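You operate a simulated robot arm through the tools that you are given. There is no shell and no other tool.

Carry out the task below with a simulated two-armed robot. There is one attempt and no reset: what you move stays moved.

JOB
Service plate C's arm 1: red nipple 3 shots, yellow 2, then stop screw 1 to 54.
Fine: the pump goes back in its holder. Set down upright: plate c grease pump.

Only the result counts: the job must be done as asked and must still hold three seconds after the hand-in. Knocking over, shifting, dropping, spilling or breaking anything else fails it.

ROBOT AND FRAMES
Two 7-joint arms with two-finger parallel grippers on one trunk that stands fixed in place. Base frame: the origin is at the foot of the trunk, x ahead of it, y to its left, z up. Lengths are in mm, angles in degrees, forces in N, time in s.
The left shoulder is at [70, 188, 1115], the right one opposite. With the tool pointing down near the work surface each hand reaches from about 180 to 780 mm from the base axis, measured 20 degrees to its own side. Payload 3.91 kg a hand.
The tool frame of a hand sits at the grasp point between the pads (the TCP): z along the fingers, y along the line on which they close. The tips reach 30 mm beyond it. The gripper opens to 110 mm. The fingers are 20 mm wide and 10 mm thick; the gripper's body (48 by 112 mm) begins 55 mm behind the TCP.
Orientation is that of the tool frame in the base frame, as a unit quaternion [w, x, y, z]. With the fingers straight down and closing along the base's y, the tool's x points along the base's -x, its y along +y and its z along -z.

CONTROLS
- The arms move only by the tool play_rows. It takes "left_rows", "right_rows" or both (then of equal length, played together; a hand with none holds still); each is one flat list of numbers, 7 for each row, row after row: the shift along the tool's x, y, z in m, then the turn, a rotation vector about the tool's x, y, z in degrees, then the finger opening in m, from 0 to 0.11. In form: [tx, ty, tz, wx, wy, wz, gripper, tx, ty, tz, wx, wy, wz, gripper, ...]. A call has 1 to 20 rows; each row shifts and turns the commanded pose from where the row before left it, along the tool's axes as they then stand. Each row takes 0.2 s and may step no farther than 50 mm and 8.6 degrees from the row before; otherwise, or with a gripper value out of range, the whole call is refused. A pose out of reach is approached as far as the arm can. The call stops where the force on the tool passes 40 N (or 10 N more than at its start, if that is more) or the arm is blocked; 0.2 s more then pass. The fingers move at their own pace (about 72 mm/s each) and stop on an object; they squeeze with about 45 N. The grip force told is the motor's: it shows also when the fingers shut on nothing. Time passes only in rows, and 0.2 s behind the last, so rows that do not move let the fingers close. It gives the time, the measured TCP pose, the force on the tool (base axes), the opening and the grip force at its end, in the units of the frame above (readings bear some noise), with the torque about the TCP (base axes, N m) and any sound that the robot's microphone picked up.
- Cameras (640 x 400 px; columns grow to the right, rows downward): "scene" is now at [123.2, 20.2, 1353]; the picture's right is [0.41, -0.91, 0.00], its down [-0.52, -0.23, -0.82] and it looks along [0.75, 0.33, -0.57] (base axes); focal length 359 px, centre (320, 200). "left" rides on the left gripper at [72, -17, -103] in its tool frame; the picture's right is [0.23, 0.97, 0.00], its down [-0.76, 0.18, -0.62] and it looks along [-0.61, 0.14, 0.78] (tool axes); focal length 222 px, centre (320, 200). "right" rides on the right gripper at [72, 17, -103] in its tool frame; the picture's right is [-0.23, 0.97, 0.00], its down [-0.76, -0.18, -0.62] and it looks along [-0.61, -0.14, 0.78] (tool axes); focal length 222 px, centre (320, 200). There is no depth. A picture from a camera that has moved, and an enlarged one, comes with that camera's place and axes in the base frame and with its lens. The place of the scene camera against the robot may be out by one fixed shift of up to 25 mm in any direction.
- get_image(camera): a new picture of that camera. The clock stands still meanwhile.
- lift_body(by): slides the trunk up (or, below 0, down) by that many mm; the arms and the scene camera ride with it, the base frame stays. It gives what a move gives, with no picture.
- turn_head(pan, tilt): turns the head with the scene camera to pan (to the left, within 86 degrees either way) and tilt (down, from -29 to 69), counted from straight ahead of the robot. It gives what a move gives.
- close_up(camera, box): a new picture of the part [left, top, right, bottom] of that camera's present view, enlarged. The clock stands still meanwhile.
- job_done(): hands the job in; it is judged then, once.

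Nothing tells you positions but the pictures and the camera data. Unless the task says otherwise, let go and move clear before handing in.

The tools are called by a JSON object that holds its "fn" and its "kwargs". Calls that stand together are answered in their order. play_rows: Moves the arms, as the interface text tells. Its arguments: {"type":"object","properties":{"left_rows":{"type":"array","items":{"type":"number"}},"right_rows":{"type":"array","items":{"type":"number"}}},"required":[]} The other tools are called the same way: lift_body (by) moves the trunk up or down; turn_head (pan, tilt) turns the head that bears the scene camera; get_image (camera) takes a picture; close_up (camera, box) takes an enlarged picture of a part of a camera's view; job_done () hands the job in.

At the start:

```text
time: 0.0
left_eef_pos: [444.9, 483.2, 1143.0]
left_orientation: [0.0, -0.001, 1.0, 0.0]
left_ft_force: [-0.7, -0.3, 0.2]
left_torque: [0.04, 0.0, 0.02]
left_gripper_width: 110.0
left_grasp_force: 0.1
right_eef_pos: [495.8, 36.5, 1125.6]
right_orientation: [-0.001, -0.001, 1.0, -0.001]
right_ft_force: [0.9, -1.0, -0.4]
right_torque: [-0.01, 0.0, 0.02]
right_gripper_width: 110.0
right_grasp_force: 0.1
trunk travel left (down, up): [-625.0, 315.0]
head pan, tilt (commanded): [23.9, 34.5]
```

scene: 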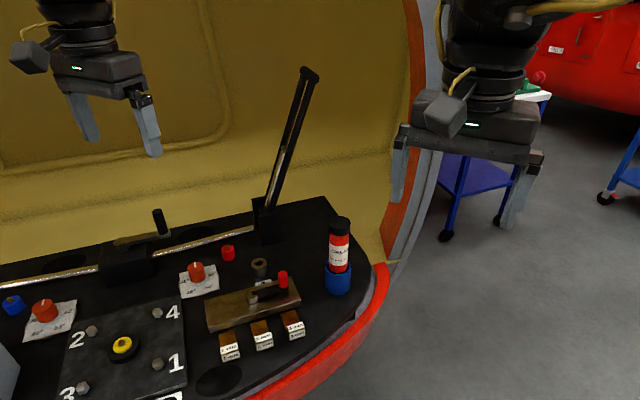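
right: 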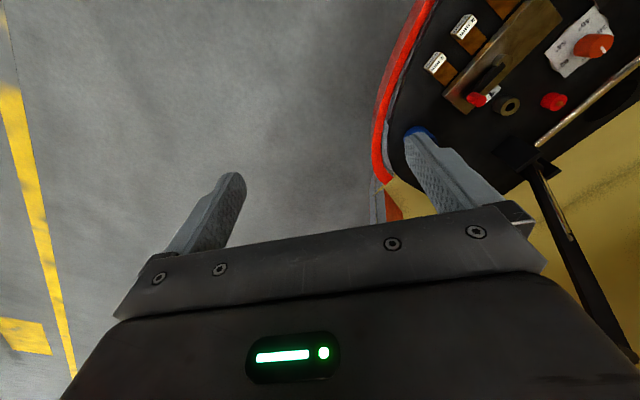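
left: 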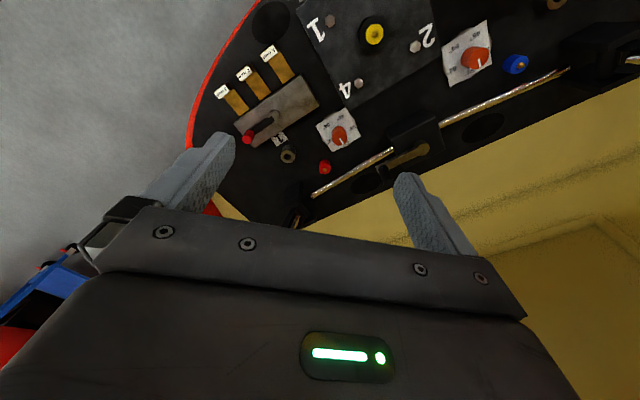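

I see a dark bench with a numbered plate, knobs, a lever, and a red/blue cylinder that is probably the grease pump in its holder. I'll look around with the head and take close-ups before moving anything.

{"fn": "turn_head", "kwargs": {"pan": 45, "tilt": 45}}

{"fn": "get_image", "kwargs": {"camera": "scene"}}

{"fn": "close_up", "kwargs": {"camera": "scene", "box": [160, 100, 480, 300]}}

```text
time: 0.8
left_eef_pos: [444.9, 482.9, 1142.3]
left_orientation: [0.0, 0.0, 1.0, 0.0]
left_ft_force: [0.1, 0.3, -0.8]
left_torque: [0.02, 0.01, -0.01]
left_gripper_width: 110.0
left_grasp_force: 0.1
right_eef_pos: [496.8, 36.8, 1125.0]
right_orientation: [0.0, 0.0, 1.0, -0.002]
right_ft_force: [-0.2, -0.2, -0.5]
right_torque: [-0.01, 0.01, -0.01]
right_gripper_width: 110.3
right_grasp_force: 0.1
trunk travel left (down, up): [-625.0, 315.0]
head pan, tilt (commanded): [45.0, 45.0]
```

```text
taken
camera scene: at [100.0, 41.8, 1337.4], right [0.71, -0.71, 0.0], down [-0.5, -0.5, -0.71], along [0.5, 0.5, -0.71], focal length 359 px, centre (320, 200)
```

scene: 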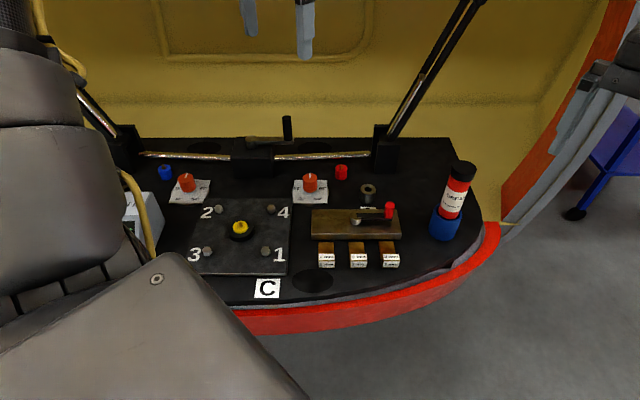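

```text
2.00 times, centred on (320, 200) of scene
camera zoom: at [100.0, 41.8, 1337.4], right [0.71, -0.71, 0.0], down [-0.5, -0.5, -0.71], along [0.5, 0.5, -0.71], focal length 718 px, centre (320, 200)
```

zoom: 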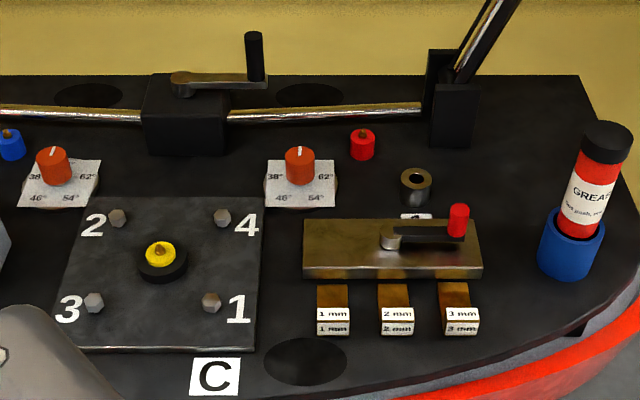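

The board carries plate C with bolts 1–4, a yellow nipple in the middle, red and blue nipples, two dials (stop screws), and the grease pump in a blue holder. I'll zoom in on labels and look at the rest of the scene.

{"fn": "close_up", "kwargs": {"camera": "scene", "box": [280, 150, 440, 250]}}

{"fn": "close_up", "kwargs": {"camera": "scene", "box": [140, 140, 300, 240]}}

{"fn": "close_up", "kwargs": {"camera": "scene", "box": [400, 150, 500, 250]}}

{"fn": "close_up", "kwargs": {"camera": "scene", "box": [220, 220, 420, 345]}}

{"fn": "close_up", "kwargs": {"camera": "scene", "box": [100, 80, 420, 280]}}

{"fn": "turn_head", "kwargs": {"pan": 75, "tilt": 40}}

{"fn": "get_image", "kwargs": {"camera": "scene"}}

{"fn": "turn_head", "kwargs": {"pan": 40, "tilt": 0}}

{"fn": "get_image", "kwargs": {"camera": "scene"}}

```text
4.00 times, centred on (360, 200) of scene
camera zoom: at [100.0, 41.8, 1337.4], right [0.71, -0.71, 0.0], down [-0.5, -0.5, -0.71], along [0.5, 0.5, -0.71], focal length 1436 px, centre (160, 200)
```

zoom: 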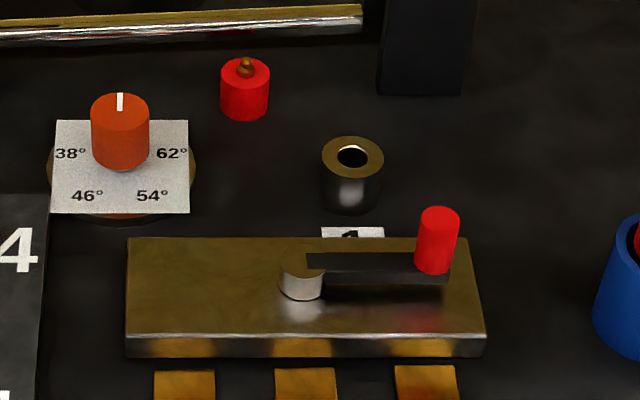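

```text
4.00 times, centred on (220, 190) of scene
camera zoom: at [100.0, 41.8, 1337.4], right [0.71, -0.71, 0.0], down [-0.5, -0.5, -0.71], along [0.5, 0.5, -0.71], focal length 1436 px, centre (720, 240)
```

zoom: 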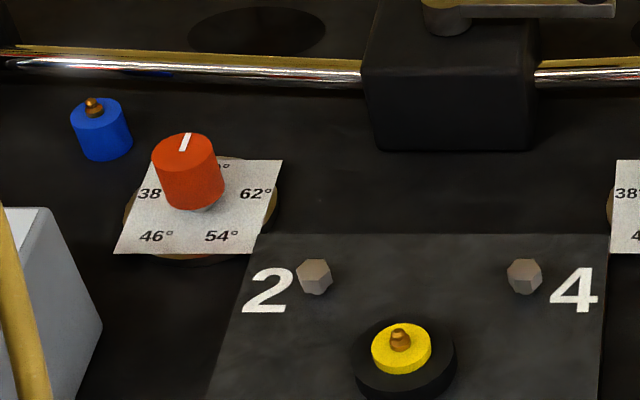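

```text
4.00 times, centred on (450, 200) of scene
camera zoom: at [100.0, 41.8, 1337.4], right [0.71, -0.71, 0.0], down [-0.5, -0.5, -0.71], along [0.5, 0.5, -0.71], focal length 1436 px, centre (-200, 200)
```

zoom: 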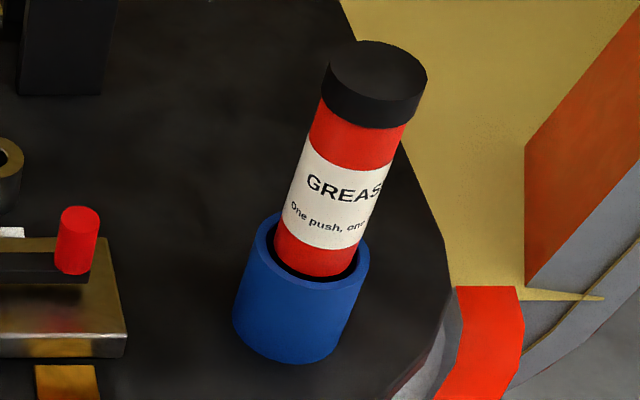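

```text
3.20 times, centred on (320, 282) of scene
camera zoom: at [100.0, 41.8, 1337.4], right [0.71, -0.71, 0.0], down [-0.5, -0.5, -0.71], along [0.5, 0.5, -0.71], focal length 1149 px, centre (320, -64)
```

zoom: 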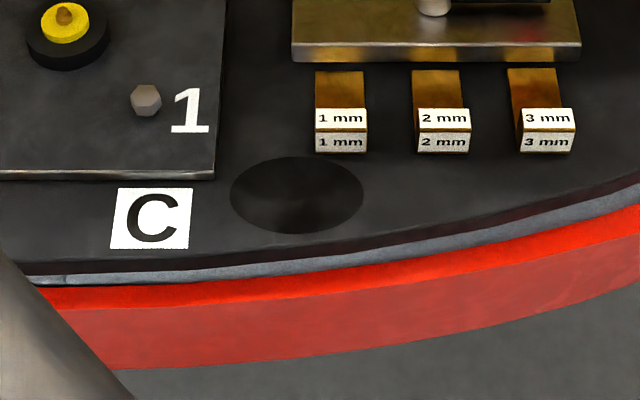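

```text
2.00 times, centred on (260, 180) of scene
camera zoom: at [100.0, 41.8, 1337.4], right [0.71, -0.71, 0.0], down [-0.5, -0.5, -0.71], along [0.5, 0.5, -0.71], focal length 718 px, centre (440, 240)
```

zoom: 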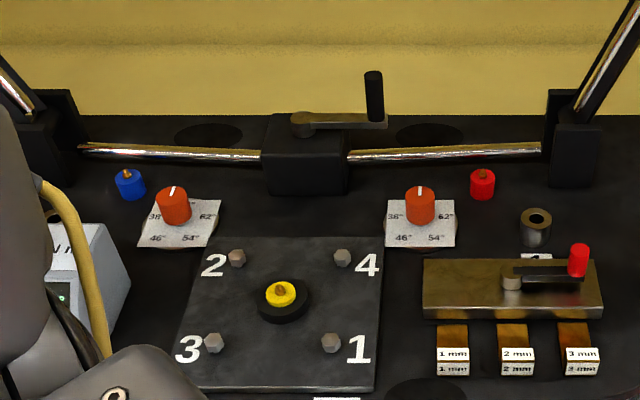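

```text
time: 1.8
left_eef_pos: [444.1, 482.6, 1142.0]
left_orientation: [0.0, 0.0, 1.0, 0.0]
left_ft_force: [0.6, 0.2, 0.0]
left_torque: [-0.01, 0.01, -0.01]
left_gripper_width: 110.2
left_grasp_force: 0.1
right_eef_pos: [496.6, 36.1, 1125.6]
right_orientation: [-0.001, 0.0, 1.0, 0.0]
right_ft_force: [-0.6, -0.1, 0.8]
right_torque: [-0.01, 0.0, -0.01]
right_gripper_width: 110.0
right_grasp_force: 0.0
trunk travel left (down, up): [-625.0, 315.0]
head pan, tilt (commanded): [75.0, 40.0]
```

```text
taken
camera scene: at [64.5, 66.5, 1344.6], right [0.97, -0.26, 0.0], down [-0.17, -0.62, -0.77], along [0.2, 0.74, -0.64], focal length 359 px, centre (320, 200)
```

scene: 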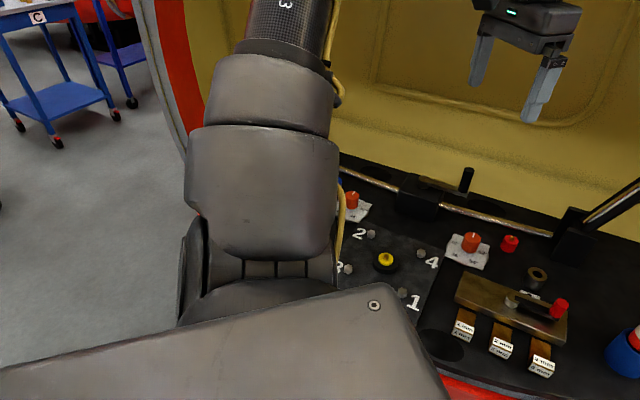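

```text
time: 2.9
left_eef_pos: [443.3, 484.4, 1142.0]
left_orientation: [0.0, -0.001, 1.0, 0.0]
left_ft_force: [0.3, 0.0, -1.2]
left_torque: [0.02, 0.02, 0.02]
left_gripper_width: 110.1
left_grasp_force: 0.1
right_eef_pos: [497.0, 35.6, 1125.9]
right_orientation: [0.0, 0.0, 1.0, -0.001]
right_ft_force: [-0.2, -1.0, 1.5]
right_torque: [0.03, 0.02, 0.02]
right_gripper_width: 109.7
right_grasp_force: 0.0
trunk travel left (down, up): [-625.0, 315.0]
head pan, tilt (commanded): [40.0, 0.0]
```

```text
taken
camera scene: at [111.3, 42.4, 1408.3], right [0.64, -0.77, 0.0], down [0.0, 0.0, -1.0], along [0.77, 0.64, 0.0], focal length 359 px, centre (320, 200)
```

scene: 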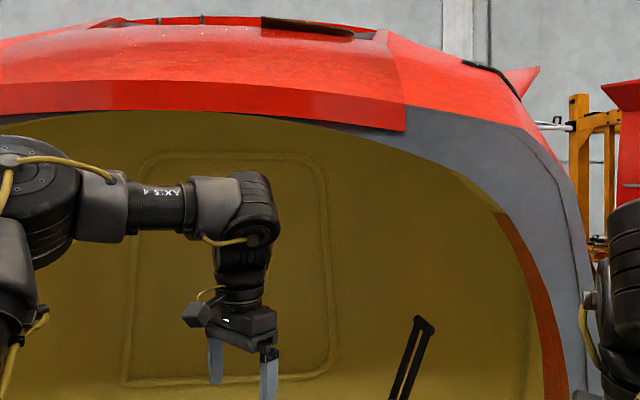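

Some labels are partly hidden (near the bushing, and a grey box at the left). I'll use the wrist cameras and other head poses to read them.

{"fn": "close_up", "kwargs": {"camera": "left", "box": [200, 20, 360, 120]}}

{"fn": "close_up", "kwargs": {"camera": "left", "box": [240, 80, 360, 180]}}

{"fn": "close_up", "kwargs": {"camera": "left", "box": [400, 0, 640, 150]}}

{"fn": "close_up", "kwargs": {"camera": "right", "box": [400, 0, 640, 150]}}

{"fn": "turn_head", "kwargs": {"pan": 70, "tilt": 25}}

{"fn": "get_image", "kwargs": {"camera": "scene"}}

{"fn": "turn_head", "kwargs": {"pan": 0, "tilt": 20}}

{"fn": "get_image", "kwargs": {"camera": "scene"}}

{"fn": "turn_head", "kwargs": {"pan": -60, "tilt": 20}}

{"fn": "get_image", "kwargs": {"camera": "scene"}}

```text
4.00 times, centred on (280, 70) of left
camera zoom: at [371.9, 466.8, 1245.5], right [-0.23, 0.97, 0.0], down [0.76, 0.18, 0.62], along [0.61, 0.14, -0.78], focal length 888 px, centre (480, 720)
```

zoom: 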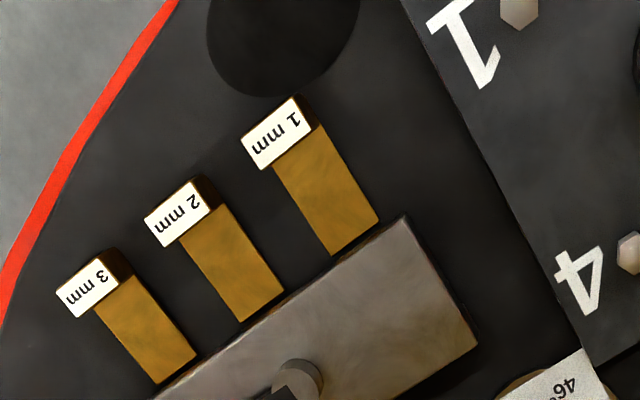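

```text
4.00 times, centred on (300, 130) of left
camera zoom: at [371.9, 466.8, 1245.5], right [-0.23, 0.97, 0.0], down [0.76, 0.18, 0.62], along [0.61, 0.14, -0.78], focal length 888 px, centre (400, 480)
```

zoom: 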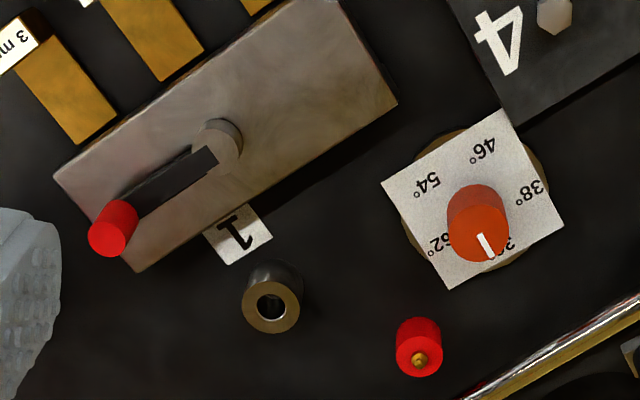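

```text
2.67 times, centred on (520, 75) of left
camera zoom: at [371.9, 466.8, 1245.5], right [-0.23, 0.97, 0.0], down [0.76, 0.18, 0.62], along [0.61, 0.14, -0.78], focal length 592 px, centre (-213, 533)
```

zoom: 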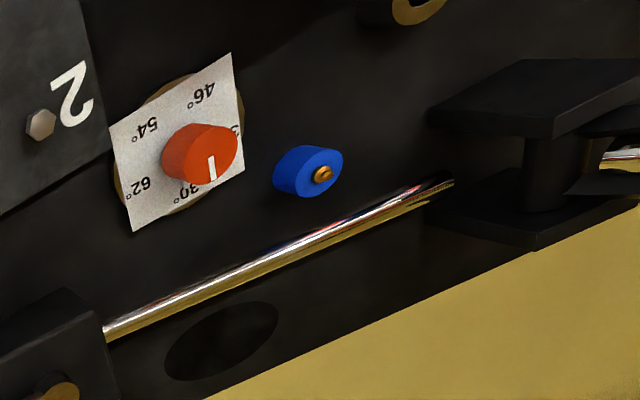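

```text
2.67 times, centred on (520, 75) of right
camera zoom: at [424.1, 52.6, 1228.7], right [0.23, 0.97, 0.0], down [0.76, -0.18, 0.62], along [0.61, -0.14, -0.78], focal length 592 px, centre (-213, 533)
```

zoom: 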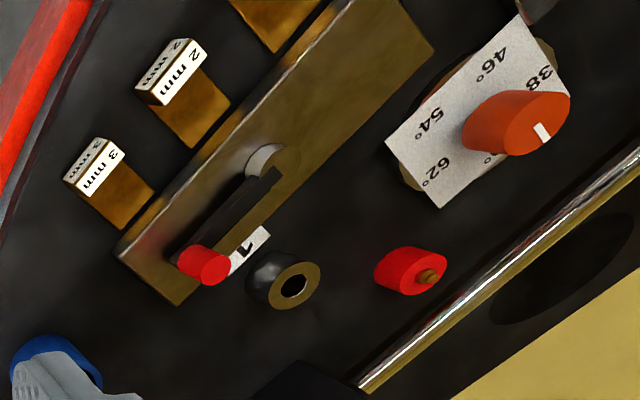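

```text
time: 3.8
left_eef_pos: [444.3, 483.4, 1141.7]
left_orientation: [0.0, 0.0, 1.0, 0.0]
left_ft_force: [0.6, -0.2, -0.3]
left_torque: [-0.02, -0.03, -0.01]
left_gripper_width: 110.4
left_grasp_force: 0.0
right_eef_pos: [495.8, 35.9, 1125.7]
right_orientation: [0.0, -0.001, 1.0, -0.001]
right_ft_force: [0.8, -0.1, 1.0]
right_torque: [0.01, 0.01, 0.0]
right_gripper_width: 109.9
right_grasp_force: 0.1
trunk travel left (down, up): [-625.0, 315.0]
head pan, tilt (commanded): [70.0, 25.0]
```

```text
taken
camera scene: at [74.0, 70.9, 1368.0], right [0.94, -0.34, 0.0], down [-0.14, -0.4, -0.91], along [0.31, 0.85, -0.42], focal length 359 px, centre (320, 200)
```

scene: 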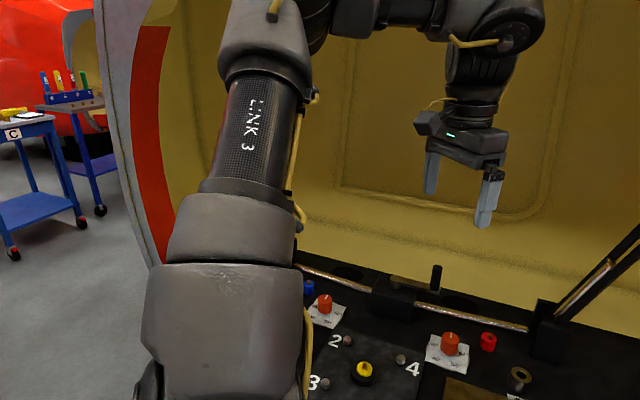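

```text
time: 5.2
left_eef_pos: [444.4, 484.7, 1143.0]
left_orientation: [0.001, 0.0, 1.0, 0.0]
left_ft_force: [-0.2, 0.3, 0.4]
left_torque: [0.02, 0.02, -0.01]
left_gripper_width: 110.0
left_grasp_force: 0.2
right_eef_pos: [495.5, 35.7, 1126.3]
right_orientation: [0.001, -0.001, 1.0, -0.001]
right_ft_force: [0.0, -0.5, 0.1]
right_torque: [0.02, 0.0, 0.04]
right_gripper_width: 110.0
right_grasp_force: 0.1
trunk travel left (down, up): [-625.0, 315.0]
head pan, tilt (commanded): [0.0, 20.0]
```

```text
taken
camera scene: at [135.5, -15.5, 1376.1], right [0.0, -1.0, 0.0], down [-0.34, 0.0, -0.94], along [0.94, 0.0, -0.34], focal length 359 px, centre (320, 200)
```

scene: 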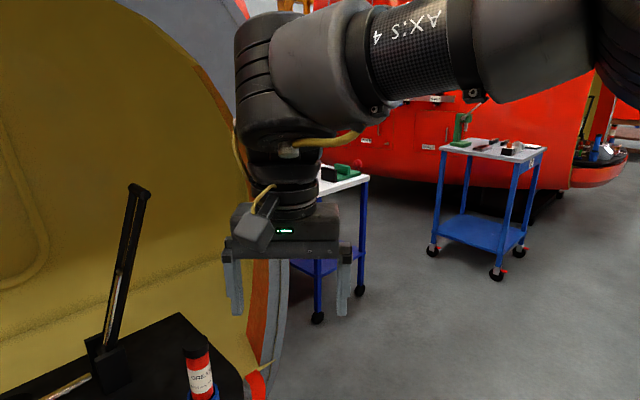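

```text
time: 6.5
left_eef_pos: [443.9, 482.2, 1141.0]
left_orientation: [0.0, 0.0, 1.0, 0.0]
left_ft_force: [-0.2, -0.6, 0.2]
left_torque: [0.0, -0.02, 0.03]
left_gripper_width: 110.0
left_grasp_force: 0.0
right_eef_pos: [497.4, 36.2, 1125.3]
right_orientation: [0.0, 0.0, 1.0, -0.001]
right_ft_force: [0.0, -0.5, -0.6]
right_torque: [0.02, -0.05, 0.02]
right_gripper_width: 110.1
right_grasp_force: 0.0
trunk travel left (down, up): [-625.0, 315.0]
head pan, tilt (commanded): [-60.0, 20.0]
```

```text
taken
camera scene: at [89.0, -96.2, 1376.1], right [-0.87, -0.5, 0.0], down [-0.17, 0.3, -0.94], along [0.47, -0.81, -0.34], focal length 359 px, centre (320, 200)
```

scene: 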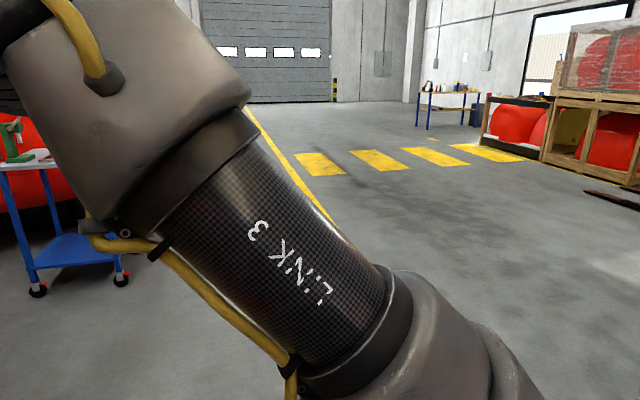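

The "1" label sits by the right-hand bushing and dial, so that dial is most likely stop screw 1, with the red nipple beside it. I'll move the left hand up and left to look at the left side of the board and confirm, and I'll read the pump label.

{"fn": "turn_head", "kwargs": {"pan": 35, "tilt": 45}}

{"fn": "play_rows", "kwargs": {"left_rows": [0.03, 0.04, 0, 0, 0, 0, 0.11, 0.03, 0.04, 0, 0, 0, 0, 0.11, 0.03, 0.04, 0, 0, 0, 0, 0.11, 0.03, 0.04, 0, 0, 0, 0, 0.11]}}

{"fn": "get_image", "kwargs": {"camera": "left"}}

{"fn": "get_image", "kwargs": {"camera": "scene"}}

{"fn": "close_up", "kwargs": {"camera": "scene", "box": [350, 150, 450, 250]}}

```text
time: 8.2
left_eef_pos: [445.1, 483.5, 1141.8]
left_orientation: [-0.001, 0.0, 1.0, 0.001]
left_ft_force: [-0.6, -1.0, -0.4]
left_torque: [0.02, 0.0, 0.0]
left_gripper_width: 110.2
left_grasp_force: 0.1
right_eef_pos: [496.0, 36.6, 1126.1]
right_orientation: [0.0, 0.0, 1.0, -0.001]
right_ft_force: [1.0, 0.0, -0.3]
right_torque: [-0.02, -0.01, -0.01]
right_gripper_width: 109.8
right_grasp_force: 0.0
trunk travel left (down, up): [-625.0, 315.0]
head pan, tilt (commanded): [35.0, 45.0]
```

```text
time: 9.2
left_eef_pos: [322.5, 648.9, 1139.8]
left_orientation: [0.0, 0.0, 1.0, -0.001]
left_ft_force: [0.1, 0.3, -0.1]
left_torque: [-0.05, -0.06, 0.0]
left_gripper_width: 110.0
left_grasp_force: 0.1
right_eef_pos: [494.4, 38.0, 1126.7]
right_orientation: [0.0, 0.0, 1.0, -0.001]
right_ft_force: [-0.3, -0.1, 0.1]
right_torque: [-0.04, -0.02, -0.03]
right_gripper_width: 109.8
right_grasp_force: 0.1
trunk travel left (down, up): [-625.0, 315.0]
head pan, tilt (commanded): [35.0, 45.0]
```

```text
taken
camera left: at [250.1, 632.1, 1244.4], right [-0.23, 0.97, 0.0], down [0.76, 0.18, 0.62], along [0.61, 0.14, -0.78], focal length 222 px, centre (320, 200)
```

left: 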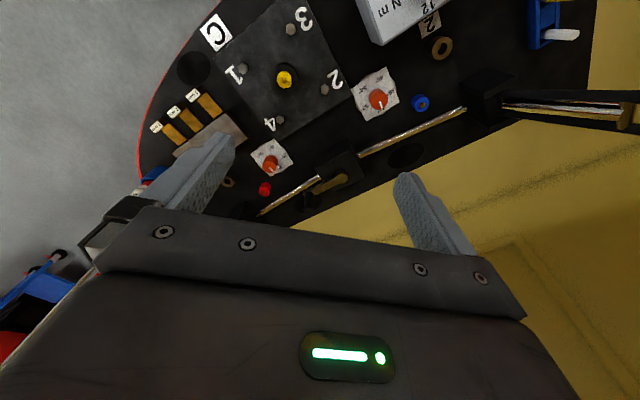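

```text
taken
camera scene: at [107.9, 32.7, 1337.4], right [0.57, -0.82, 0.0], down [-0.58, -0.41, -0.71], along [0.58, 0.4, -0.71], focal length 359 px, centre (320, 200)
```

scene: 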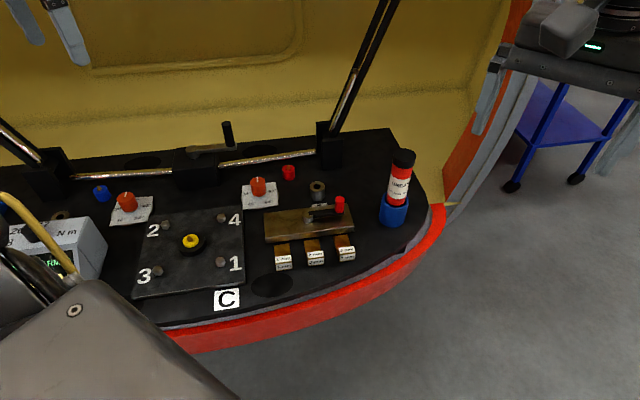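

```text
4.00 times, centred on (400, 200) of scene
camera zoom: at [107.9, 32.7, 1337.4], right [0.57, -0.82, 0.0], down [-0.58, -0.41, -0.71], along [0.58, 0.4, -0.71], focal length 1436 px, centre (0, 200)
```

zoom: 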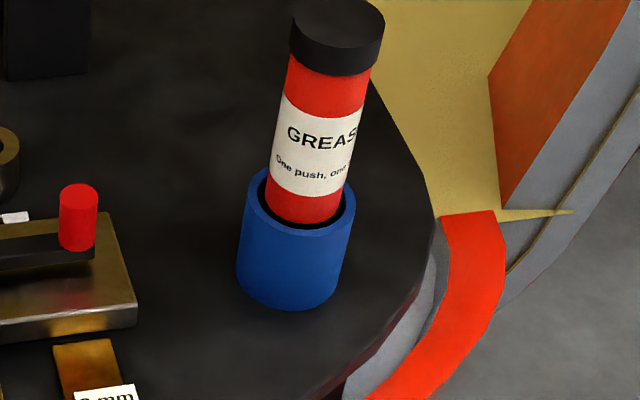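

{"fn": "close_up", "kwargs": {"camera": "left", "box": [340, 0, 600, 130]}}

{"fn": "close_up", "kwargs": {"camera": "left", "box": [240, 40, 400, 140]}}

{"fn": "close_up", "kwargs": {"camera": "scene", "box": [0, 200, 140, 290]}}

{"fn": "close_up", "kwargs": {"camera": "left", "box": [220, 120, 320, 220]}}

```text
2.46 times, centred on (470, 65) of left
camera zoom: at [250.1, 632.1, 1244.4], right [-0.23, 0.97, 0.0], down [0.76, 0.18, 0.62], along [0.61, 0.14, -0.78], focal length 547 px, centre (-49, 532)
```

zoom: 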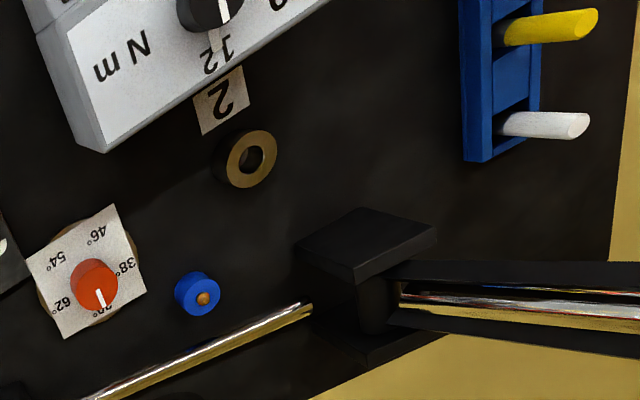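

```text
4.00 times, centred on (320, 90) of left
camera zoom: at [250.1, 632.1, 1244.4], right [-0.23, 0.97, 0.0], down [0.76, 0.18, 0.62], along [0.61, 0.14, -0.78], focal length 888 px, centre (320, 640)
```

zoom: 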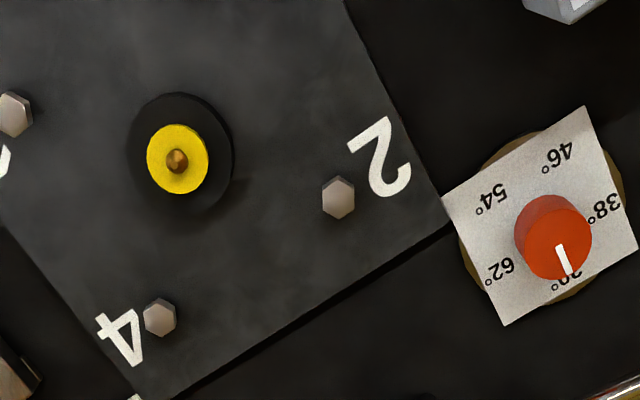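

```text
4.44 times, centred on (70, 245) of scene
camera zoom: at [107.9, 32.7, 1337.4], right [0.57, -0.82, 0.0], down [-0.58, -0.41, -0.71], along [0.58, 0.4, -0.71], focal length 1596 px, centre (1431, 0)
```

zoom: 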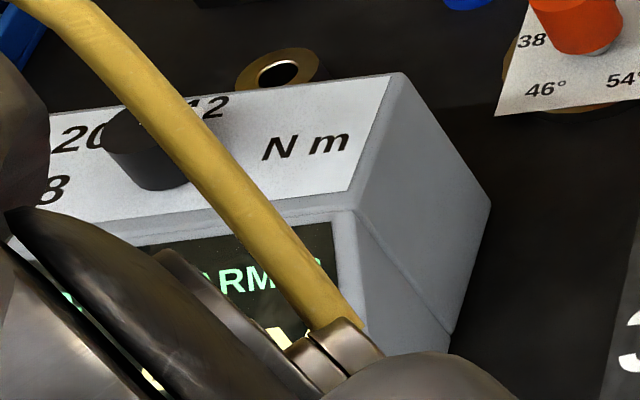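

```text
4.00 times, centred on (270, 170) of left
camera zoom: at [250.1, 632.1, 1244.4], right [-0.23, 0.97, 0.0], down [0.76, 0.18, 0.62], along [0.61, 0.14, -0.78], focal length 888 px, centre (520, 320)
```

zoom: 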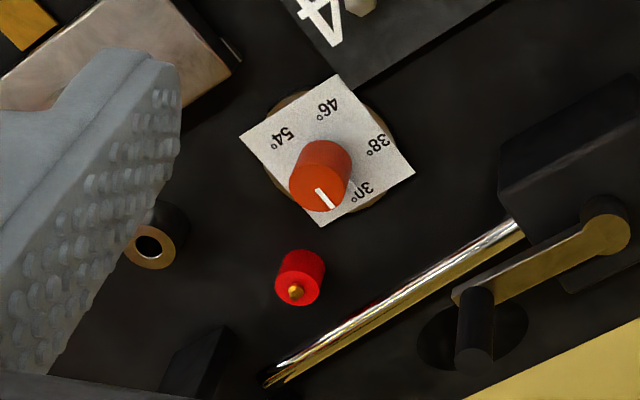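

Right side is station 1 (label by the bushing) and left side is station 2, so the right dial is stop screw 1 and the red nipple (≈[699, 554, 686]) sits next to it; the yellow nipple is ≈[363, 574, 687]. I'll move the right arm back out of the way and use its camera to triangulate the pump.

{"fn": "play_rows", "kwargs": {"right_rows": [0.03, -0.03, 0, 0, 0, 0, 0.11, 0.03, -0.03, 0, 0, 0, 0, 0.11, 0.03, -0.03, 0, 0, 0, 0, 0.11, 0.03, -0.03, 0, 0, 0, 0, 0.11, 0.03, -0.03, 0, 0, 0, 0, 0.11]}}

{"fn": "get_image", "kwargs": {"camera": "right"}}

{"fn": "close_up", "kwargs": {"camera": "right", "box": [420, 110, 580, 210]}}

{"fn": "turn_head", "kwargs": {"pan": 18, "tilt": 45}}

{"fn": "get_image", "kwargs": {"camera": "scene"}}

{"fn": "close_up", "kwargs": {"camera": "scene", "box": [260, 150, 380, 250]}}

```text
time: 10.4
left_eef_pos: [324.0, 644.4, 1142.5]
left_orientation: [0.0, 0.0, 1.0, 0.001]
left_ft_force: [-0.4, 0.9, 0.7]
left_torque: [0.02, 0.0, -0.02]
left_gripper_width: 110.0
left_grasp_force: 0.1
right_eef_pos: [346.6, -116.9, 1124.5]
right_orientation: [0.001, 0.0, 1.0, 0.001]
right_ft_force: [0.8, -0.7, 0.9]
right_torque: [0.01, -0.01, -0.01]
right_gripper_width: 110.0
right_grasp_force: 0.1
trunk travel left (down, up): [-625.0, 315.0]
head pan, tilt (commanded): [35.0, 45.0]
```

```text
taken
camera right: at [274.2, -99.3, 1228.2], right [0.23, 0.97, 0.0], down [0.76, -0.18, 0.62], along [0.61, -0.14, -0.78], focal length 222 px, centre (320, 200)
```

right: 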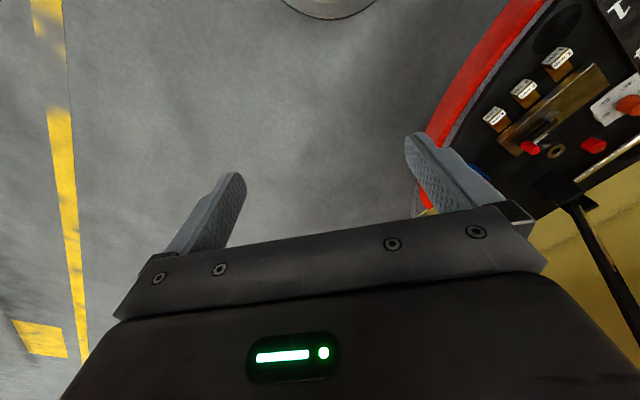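

```text
4.00 times, centred on (500, 160) of right
camera zoom: at [274.2, -99.3, 1228.2], right [0.23, 0.97, 0.0], down [0.76, -0.18, 0.62], along [0.61, -0.14, -0.78], focal length 888 px, centre (-400, 360)
```

zoom: 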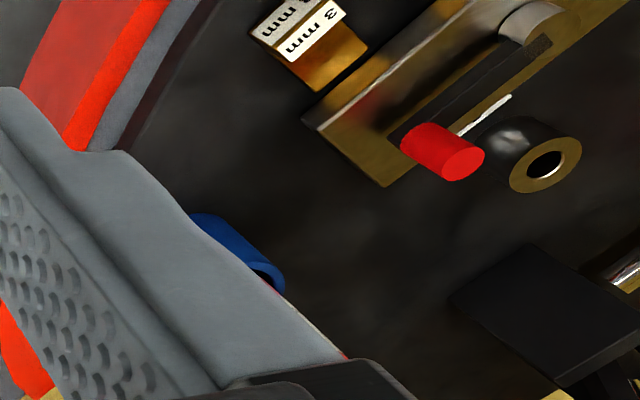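

```text
time: 11.2
left_eef_pos: [323.7, 647.2, 1140.9]
left_orientation: [0.0, 0.0, 1.0, -0.001]
left_ft_force: [-0.8, 0.5, 0.4]
left_torque: [0.02, 0.01, 0.02]
left_gripper_width: 110.1
left_grasp_force: 0.0
right_eef_pos: [347.2, -112.2, 1126.2]
right_orientation: [0.0, 0.0, 1.0, -0.002]
right_ft_force: [-0.3, 0.0, 0.4]
right_torque: [-0.05, -0.02, -0.02]
right_gripper_width: 109.9
right_grasp_force: 0.1
trunk travel left (down, up): [-625.0, 315.0]
head pan, tilt (commanded): [18.0, 45.0]
```

```text
taken
camera scene: at [119.7, 10.3, 1337.4], right [0.31, -0.95, 0.0], down [-0.67, -0.22, -0.71], along [0.67, 0.22, -0.71], focal length 359 px, centre (320, 200)
```

scene: 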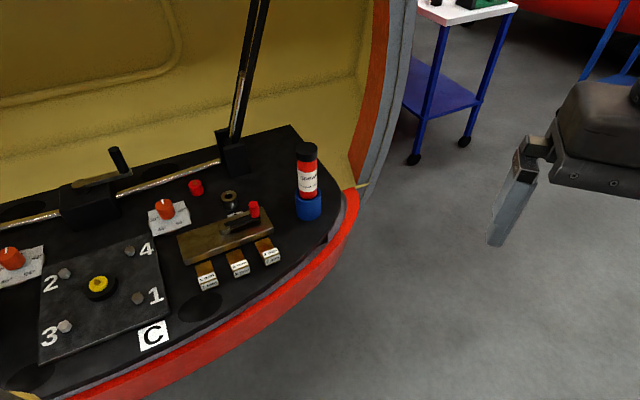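

```text
4.00 times, centred on (320, 200) of scene
camera zoom: at [119.7, 10.3, 1337.4], right [0.31, -0.95, 0.0], down [-0.67, -0.22, -0.71], along [0.67, 0.22, -0.71], focal length 1436 px, centre (320, 200)
```

zoom: 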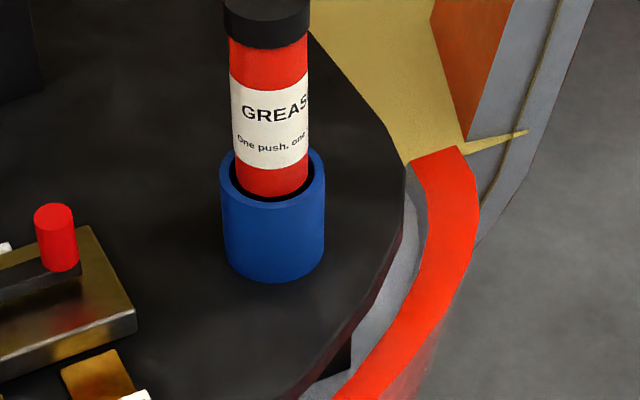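

The pump stands at roughly x≈700, y≈228 near the board's edge. I'll bring the left hand over to view it from its wrist camera and lower the trunk somewhat for better reach.

{"fn": "play_rows", "kwargs": {"left_rows": [-0.016, -0.0435, 0, 0, 0, 0, 0.11, -0.016, -0.0435, 0, 0, 0, 0, 0.11, -0.016, -0.0435, 0, 0, 0, 0, 0.11, -0.016, -0.0435, 0, 0, 0, 0, 0.11, -0.016, -0.0435, 0, 0, 0, 0, 0.11, -0.016, -0.0435, 0, 0, 0, 0, 0.11, -0.016, -0.0435, 0, 0, 0, 0, 0.11, -0.016, -0.0435, 0, 0, 0, 0, 0.11]}}

{"fn": "get_image", "kwargs": {"camera": "left"}}

{"fn": "close_up", "kwargs": {"camera": "left", "box": [220, 120, 380, 220]}}

{"fn": "turn_head", "kwargs": {"pan": 50, "tilt": 45}}

{"fn": "get_image", "kwargs": {"camera": "scene"}}

```text
time: 13.0
left_eef_pos: [454.9, 296.6, 1142.9]
left_orientation: [-0.002, -0.001, 1.0, 0.0]
left_ft_force: [0.5, -0.9, 0.5]
left_torque: [0.0, 0.04, 0.03]
left_gripper_width: 109.9
left_grasp_force: 0.1
right_eef_pos: [349.8, -112.5, 1124.3]
right_orientation: [-0.001, -0.001, 1.0, 0.0]
right_ft_force: [0.1, 0.0, -0.3]
right_torque: [-0.01, 0.0, 0.01]
right_gripper_width: 110.4
right_grasp_force: 0.1
trunk travel left (down, up): [-625.0, 315.0]
head pan, tilt (commanded): [18.0, 45.0]
```

```text
taken
camera left: at [383.8, 279.9, 1246.8], right [-0.23, 0.97, 0.0], down [0.76, 0.18, 0.62], along [0.6, 0.14, -0.78], focal length 222 px, centre (320, 200)
```

left: 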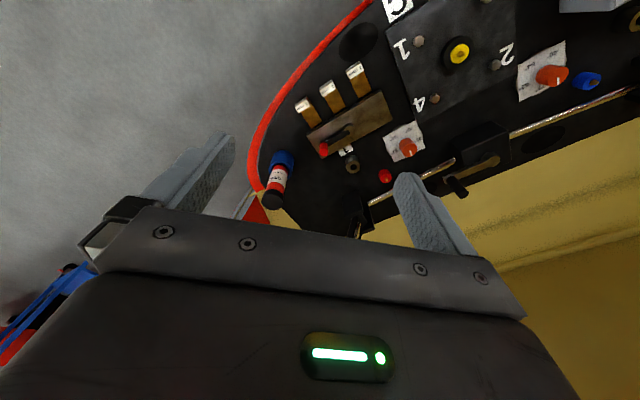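

```text
4.00 times, centred on (300, 170) of left
camera zoom: at [383.8, 279.9, 1246.8], right [-0.23, 0.97, 0.0], down [0.76, 0.18, 0.62], along [0.6, 0.14, -0.78], focal length 888 px, centre (400, 320)
```

zoom: 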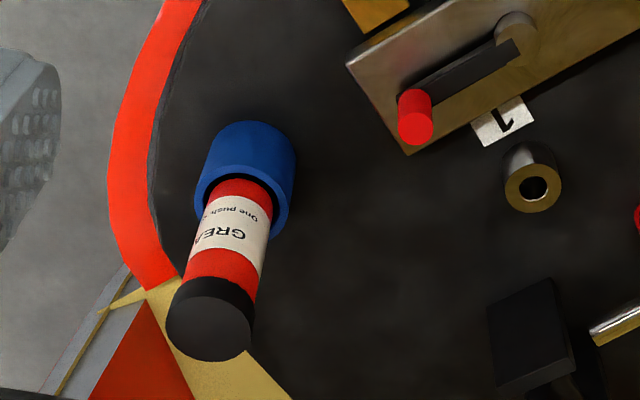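

```text
time: 14.0
left_eef_pos: [453.2, 297.8, 1143.3]
left_orientation: [0.001, 0.0, 1.0, -0.001]
left_ft_force: [0.9, -0.1, -0.2]
left_torque: [0.02, -0.01, 0.02]
left_gripper_width: 109.9
left_grasp_force: 0.0
right_eef_pos: [347.1, -113.4, 1124.7]
right_orientation: [0.001, 0.0, 1.0, -0.002]
right_ft_force: [0.7, 0.2, -0.2]
right_torque: [-0.02, 0.01, 0.01]
right_gripper_width: 109.9
right_grasp_force: 0.0
trunk travel left (down, up): [-625.0, 315.0]
head pan, tilt (commanded): [50.0, 45.0]
```

```text
taken
camera scene: at [95.0, 46.3, 1337.4], right [0.77, -0.64, 0.0], down [-0.46, -0.54, -0.71], along [0.45, 0.54, -0.71], focal length 359 px, centre (320, 200)
```

scene: 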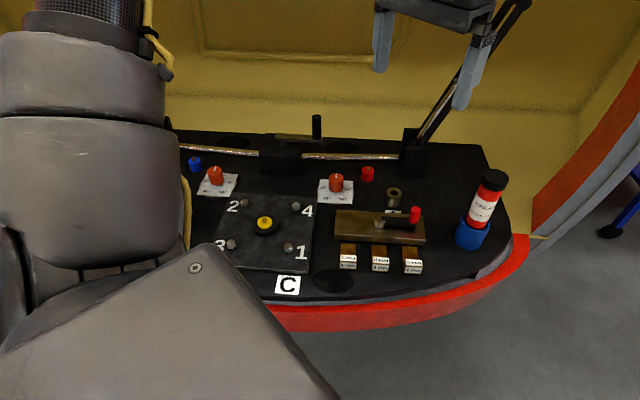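

The pump stands vertical, cap top at about z≈866, holder rim z≈728, near (708, 245); table about z≈660. I'll lower the trunk and test how far the left hand reaches toward the red nipple while staying high.

{"fn": "lift_body", "kwargs": {"by": -100}}

{"fn": "play_rows", "kwargs": {"left_rows": [-0.025, 0.032, 0, 0, 0, 0, 0.11, -0.025, 0.032, 0, 0, 0, 0, 0.11, -0.025, 0.032, 0, 0, 0, 0, 0.11, -0.025, 0.032, 0, 0, 0, 0, 0.11, -0.025, 0.032, 0, 0, 0, 0, 0.11, -0.025, 0.032, 0, 0, 0, 0, 0.11, -0.025, 0.032, 0, 0, 0, 0, 0.11, -0.025, 0.032, 0, 0, 0, 0, 0.11]}}

{"fn": "get_image", "kwargs": {"camera": "scene"}}

{"fn": "get_image", "kwargs": {"camera": "left"}}

```text
time: 15.3
left_eef_pos: [453.9, 296.7, 1044.3]
left_orientation: [0.0, -0.001, 1.0, -0.001]
left_ft_force: [-0.4, 0.6, -0.3]
left_torque: [-0.01, -0.03, 0.01]
left_gripper_width: 110.1
left_grasp_force: 0.1
right_eef_pos: [347.9, -113.0, 1026.2]
right_orientation: [0.0, 0.0, 1.0, -0.001]
right_ft_force: [-0.4, -0.2, 1.1]
right_torque: [0.02, -0.02, 0.0]
right_gripper_width: 110.0
right_grasp_force: 0.0
trunk travel left (down, up): [-525.0, 415.0]
head pan, tilt (commanded): [50.0, 45.0]
```

```text
time: 17.1
left_eef_pos: [564.0, 534.1, 980.6]
left_orientation: [0.001, 0.0, 1.0, 0.0]
left_ft_force: [0.3, -0.9, 0.4]
left_torque: [0.03, 0.0, -0.02]
left_gripper_width: 110.1
left_grasp_force: 0.1
left hand out of reach, approached as far as the arm can: row 2, 3, 4, 5, 6, 7, 8
right_eef_pos: [347.7, -112.7, 1025.7]
right_orientation: [0.0, 0.0, 1.0, -0.001]
right_ft_force: [0.5, 0.2, -1.0]
right_torque: [0.0, 0.01, -0.05]
right_gripper_width: 110.0
right_grasp_force: 0.1
trunk travel left (down, up): [-525.0, 415.0]
head pan, tilt (commanded): [50.0, 45.0]
```

```text
taken
camera scene: at [94.6, 46.6, 1237.4], right [0.77, -0.64, 0.0], down [-0.45, -0.54, -0.71], along [0.45, 0.54, -0.71], focal length 359 px, centre (320, 200)
```

scene: 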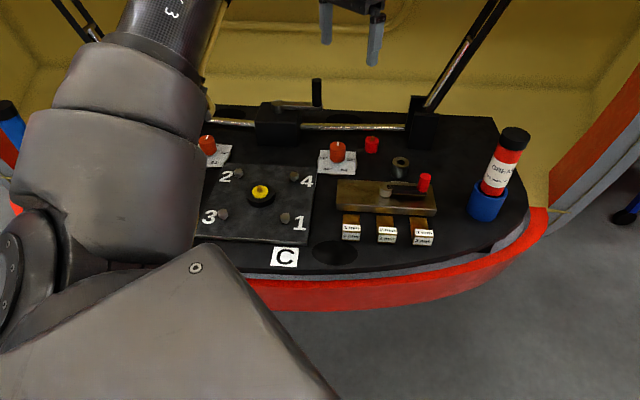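

```text
taken
camera left: at [492.3, 516.9, 1083.0], right [-0.23, 0.97, 0.0], down [0.76, 0.18, 0.63], along [0.61, 0.14, -0.78], focal length 222 px, centre (320, 200)
```

left: 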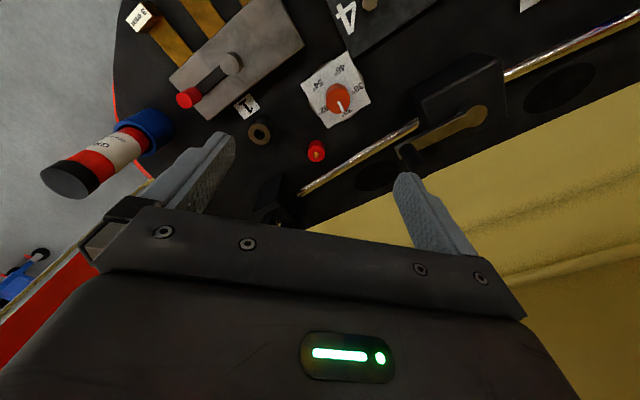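

The arm tops out near (564, 534) at this height with tool vertical, so for the far red nipple I'll need to hold the pump with the tool tilted outward (~25°). I'll take close-ups here for triangulating the pump, nipple and dial.

{"fn": "close_up", "kwargs": {"camera": "left", "box": [20, 90, 180, 210]}}

{"fn": "close_up", "kwargs": {"camera": "left", "box": [240, 60, 400, 180]}}

{"fn": "close_up", "kwargs": {"camera": "scene", "box": [300, 110, 420, 220]}}

{"fn": "close_up", "kwargs": {"camera": "scene", "box": [430, 110, 550, 230]}}

```text
3.33 times, centred on (100, 150) of left
camera zoom: at [492.3, 516.9, 1083.0], right [-0.23, 0.97, 0.0], down [0.76, 0.18, 0.63], along [0.61, 0.14, -0.78], focal length 740 px, centre (1053, 367)
```

zoom: 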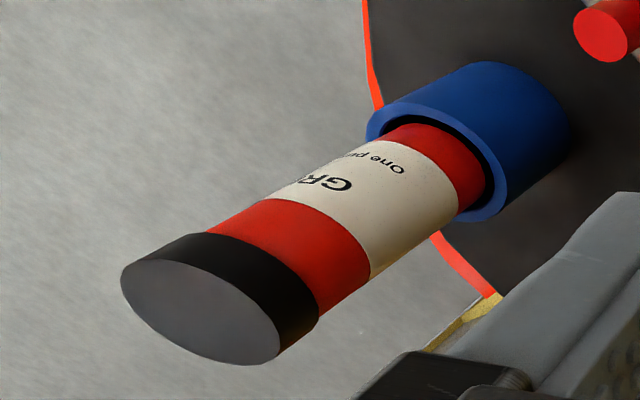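

```text
3.33 times, centred on (320, 120) of left
camera zoom: at [492.3, 516.9, 1083.0], right [-0.23, 0.97, 0.0], down [0.76, 0.18, 0.63], along [0.61, 0.14, -0.78], focal length 740 px, centre (320, 467)
```

zoom: 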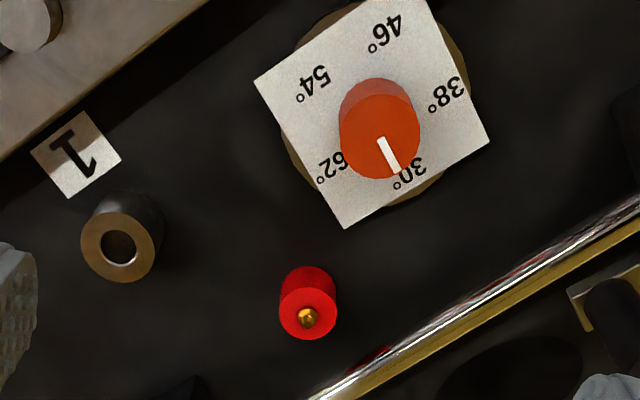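

```text
3.64 times, centred on (360, 165) of scene
camera zoom: at [94.6, 46.6, 1237.4], right [0.77, -0.64, 0.0], down [-0.45, -0.54, -0.71], along [0.45, 0.54, -0.71], focal length 1305 px, centre (174, 327)
```

zoom: 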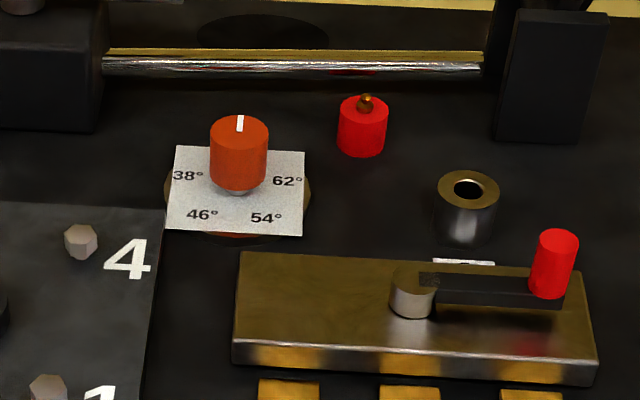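

```text
3.33 times, centred on (490, 170) of scene
camera zoom: at [94.6, 46.6, 1237.4], right [0.77, -0.64, 0.0], down [-0.45, -0.54, -0.71], along [0.45, 0.54, -0.71], focal length 1197 px, centre (-247, 300)
```

zoom: 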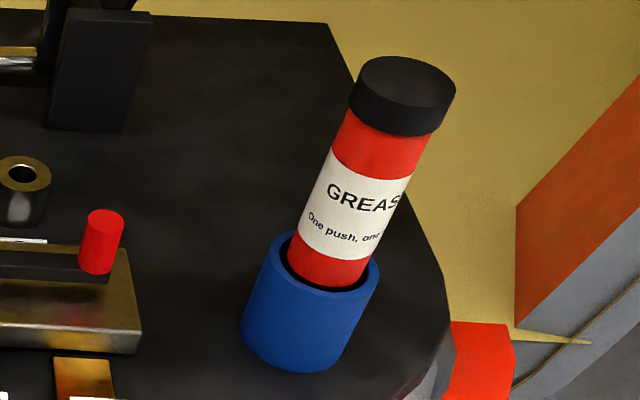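

Triangulated: cap top ≈(712, 250, 862), holder rim z≈728, dial top ≈(583, 568, 708), red nipple tip ≈(695, 557, 688). I'll step back from the reach limit first and check where the commanded pose stands.

{"fn": "play_rows", "kwargs": {"left_rows": [0.02, -0.03, 0, 0, 0, 0, 0.11, 0.02, -0.03, 0, 0, 0, 0, 0.11]}}

```text
time: 17.7
left_eef_pos: [524.7, 475.5, 980.5]
left_orientation: [0.0, 0.0, 1.0, 0.001]
left_ft_force: [0.2, 0.2, -1.2]
left_torque: [-0.01, 0.02, 0.0]
left_gripper_width: 110.3
left_grasp_force: 0.1
right_eef_pos: [345.2, -112.7, 1025.2]
right_orientation: [0.0, -0.001, 1.0, -0.001]
right_ft_force: [0.2, -0.8, 0.0]
right_torque: [-0.04, -0.04, 0.0]
right_gripper_width: 110.1
right_grasp_force: 0.1
trunk travel left (down, up): [-525.0, 415.0]
head pan, tilt (commanded): [50.0, 45.0]
```

The commanded pose follows the actual one. Now moving to a high pre-grasp spot in front of the pump, and tilting the tool 25° outward.

{"fn": "play_rows", "kwargs": {"left_rows": [-0.015, -0.045, 0, 0, 0, 0, 0.11, -0.015, -0.045, 0, 0, 0, 0, 0.11, -0.015, -0.045, 0, 0, 0, 0, 0.11, -0.015, -0.045, 0, 0, 0, 0, 0.11, -0.015, -0.045, 0, 0, 0, 0, 0.11, 0, 0, 0, 0, -8.3333, 0, 0.11, 0, 0, 0, 0, -8.3333, 0, 0.11, 0, 0, 0, 0, -8.3333, 0, 0.11]}}

{"fn": "get_image", "kwargs": {"camera": "left"}}

{"fn": "turn_head", "kwargs": {"pan": 18, "tilt": 40}}

{"fn": "get_image", "kwargs": {"camera": "scene"}}

```text
time: 19.5
left_eef_pos: [535.2, 294.7, 944.2]
left_orientation: [0.217, -0.001, 0.976, 0.0]
left_ft_force: [0.4, 0.3, -0.1]
left_torque: [0.0, 0.0, -0.05]
left_gripper_width: 109.9
left_grasp_force: 0.0
left hand out of reach, approached as far as the arm can: row 3, 4, 5
right_eef_pos: [346.5, -113.0, 1025.7]
right_orientation: [0.001, 0.0, 1.0, -0.001]
right_ft_force: [0.0, 0.2, 0.1]
right_torque: [0.0, -0.02, 0.02]
right_gripper_width: 110.2
right_grasp_force: 0.0
trunk travel left (down, up): [-525.0, 415.0]
head pan, tilt (commanded): [50.0, 45.0]
```

```text
taken
camera left: at [426.2, 277.1, 1007.2], right [-0.21, 0.97, -0.1], down [0.42, 0.18, 0.89], along [0.88, 0.14, -0.45], focal length 222 px, centre (320, 200)
```

left: 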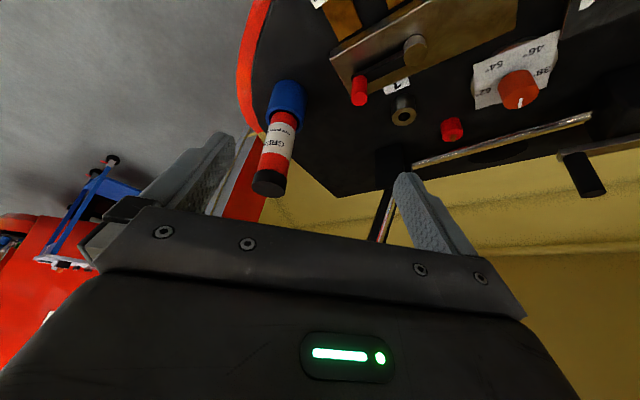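

```text
time: 20.5
left_eef_pos: [536.1, 292.7, 943.9]
left_orientation: [0.215, 0.0, 0.977, -0.001]
left_ft_force: [0.4, -0.2, 0.2]
left_torque: [-0.01, 0.0, 0.01]
left_gripper_width: 110.1
left_grasp_force: 0.0
right_eef_pos: [346.7, -112.0, 1025.5]
right_orientation: [0.001, 0.0, 1.0, -0.001]
right_ft_force: [0.2, -0.1, -0.4]
right_torque: [-0.01, 0.0, -0.01]
right_gripper_width: 110.0
right_grasp_force: 0.1
trunk travel left (down, up): [-525.0, 415.0]
head pan, tilt (commanded): [18.0, 40.0]
```

```text
taken
camera scene: at [123.1, 10.6, 1244.7], right [0.31, -0.95, 0.0], down [-0.61, -0.2, -0.77], along [0.73, 0.24, -0.64], focal length 359 px, centre (320, 200)
```

scene: 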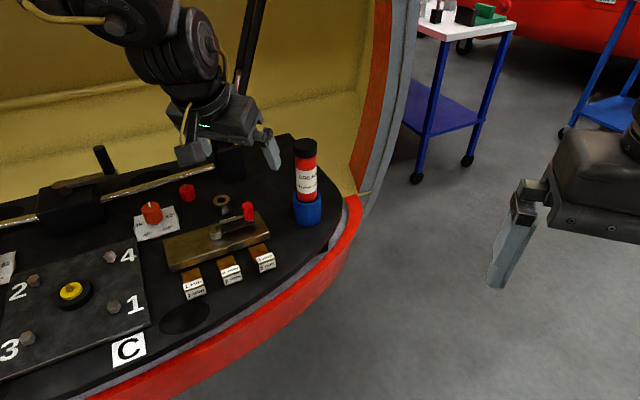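

The limit seems to come from the wrist when it is high relative to the shoulder, so a higher trunk should help. I'll raise the trunk by 185 mm and then move to the pre-grasp pose in small checks.

{"fn": "lift_body", "kwargs": {"by": 185}}

{"fn": "play_rows", "kwargs": {"left_rows": [0.01812, -0.0075, 0.03887, 0, 0, 0, 0.11, 0.01812, -0.0075, 0.03887, 0, 0, 0, 0.11]}}

```text
time: 22.6
left_eef_pos: [536.7, 293.3, 1127.5]
left_orientation: [0.217, 0.0, 0.976, 0.0]
left_ft_force: [-0.2, 0.1, 0.0]
left_torque: [0.0, -0.01, -0.01]
left_gripper_width: 110.2
left_grasp_force: 0.0
right_eef_pos: [347.4, -112.8, 1211.3]
right_orientation: [0.0, 0.0, 1.0, 0.0]
right_ft_force: [0.0, 0.7, 0.9]
right_torque: [0.0, -0.01, -0.02]
right_gripper_width: 110.3
right_grasp_force: 0.1
trunk travel left (down, up): [-710.0, 230.0]
head pan, tilt (commanded): [18.0, 40.0]
```

```text
time: 23.1
left_eef_pos: [537.0, 278.4, 1038.7]
left_orientation: [0.216, 0.0, 0.976, -0.001]
left_ft_force: [-0.4, 0.1, -0.5]
left_torque: [0.01, -0.01, 0.0]
left_gripper_width: 109.8
left_grasp_force: 0.1
right_eef_pos: [349.1, -114.7, 1209.9]
right_orientation: [-0.001, 0.0, 1.0, 0.0]
right_ft_force: [-0.4, 0.5, 0.2]
right_torque: [0.02, 0.02, 0.01]
right_gripper_width: 110.2
right_grasp_force: 0.1
trunk travel left (down, up): [-710.0, 230.0]
head pan, tilt (commanded): [18.0, 40.0]
```

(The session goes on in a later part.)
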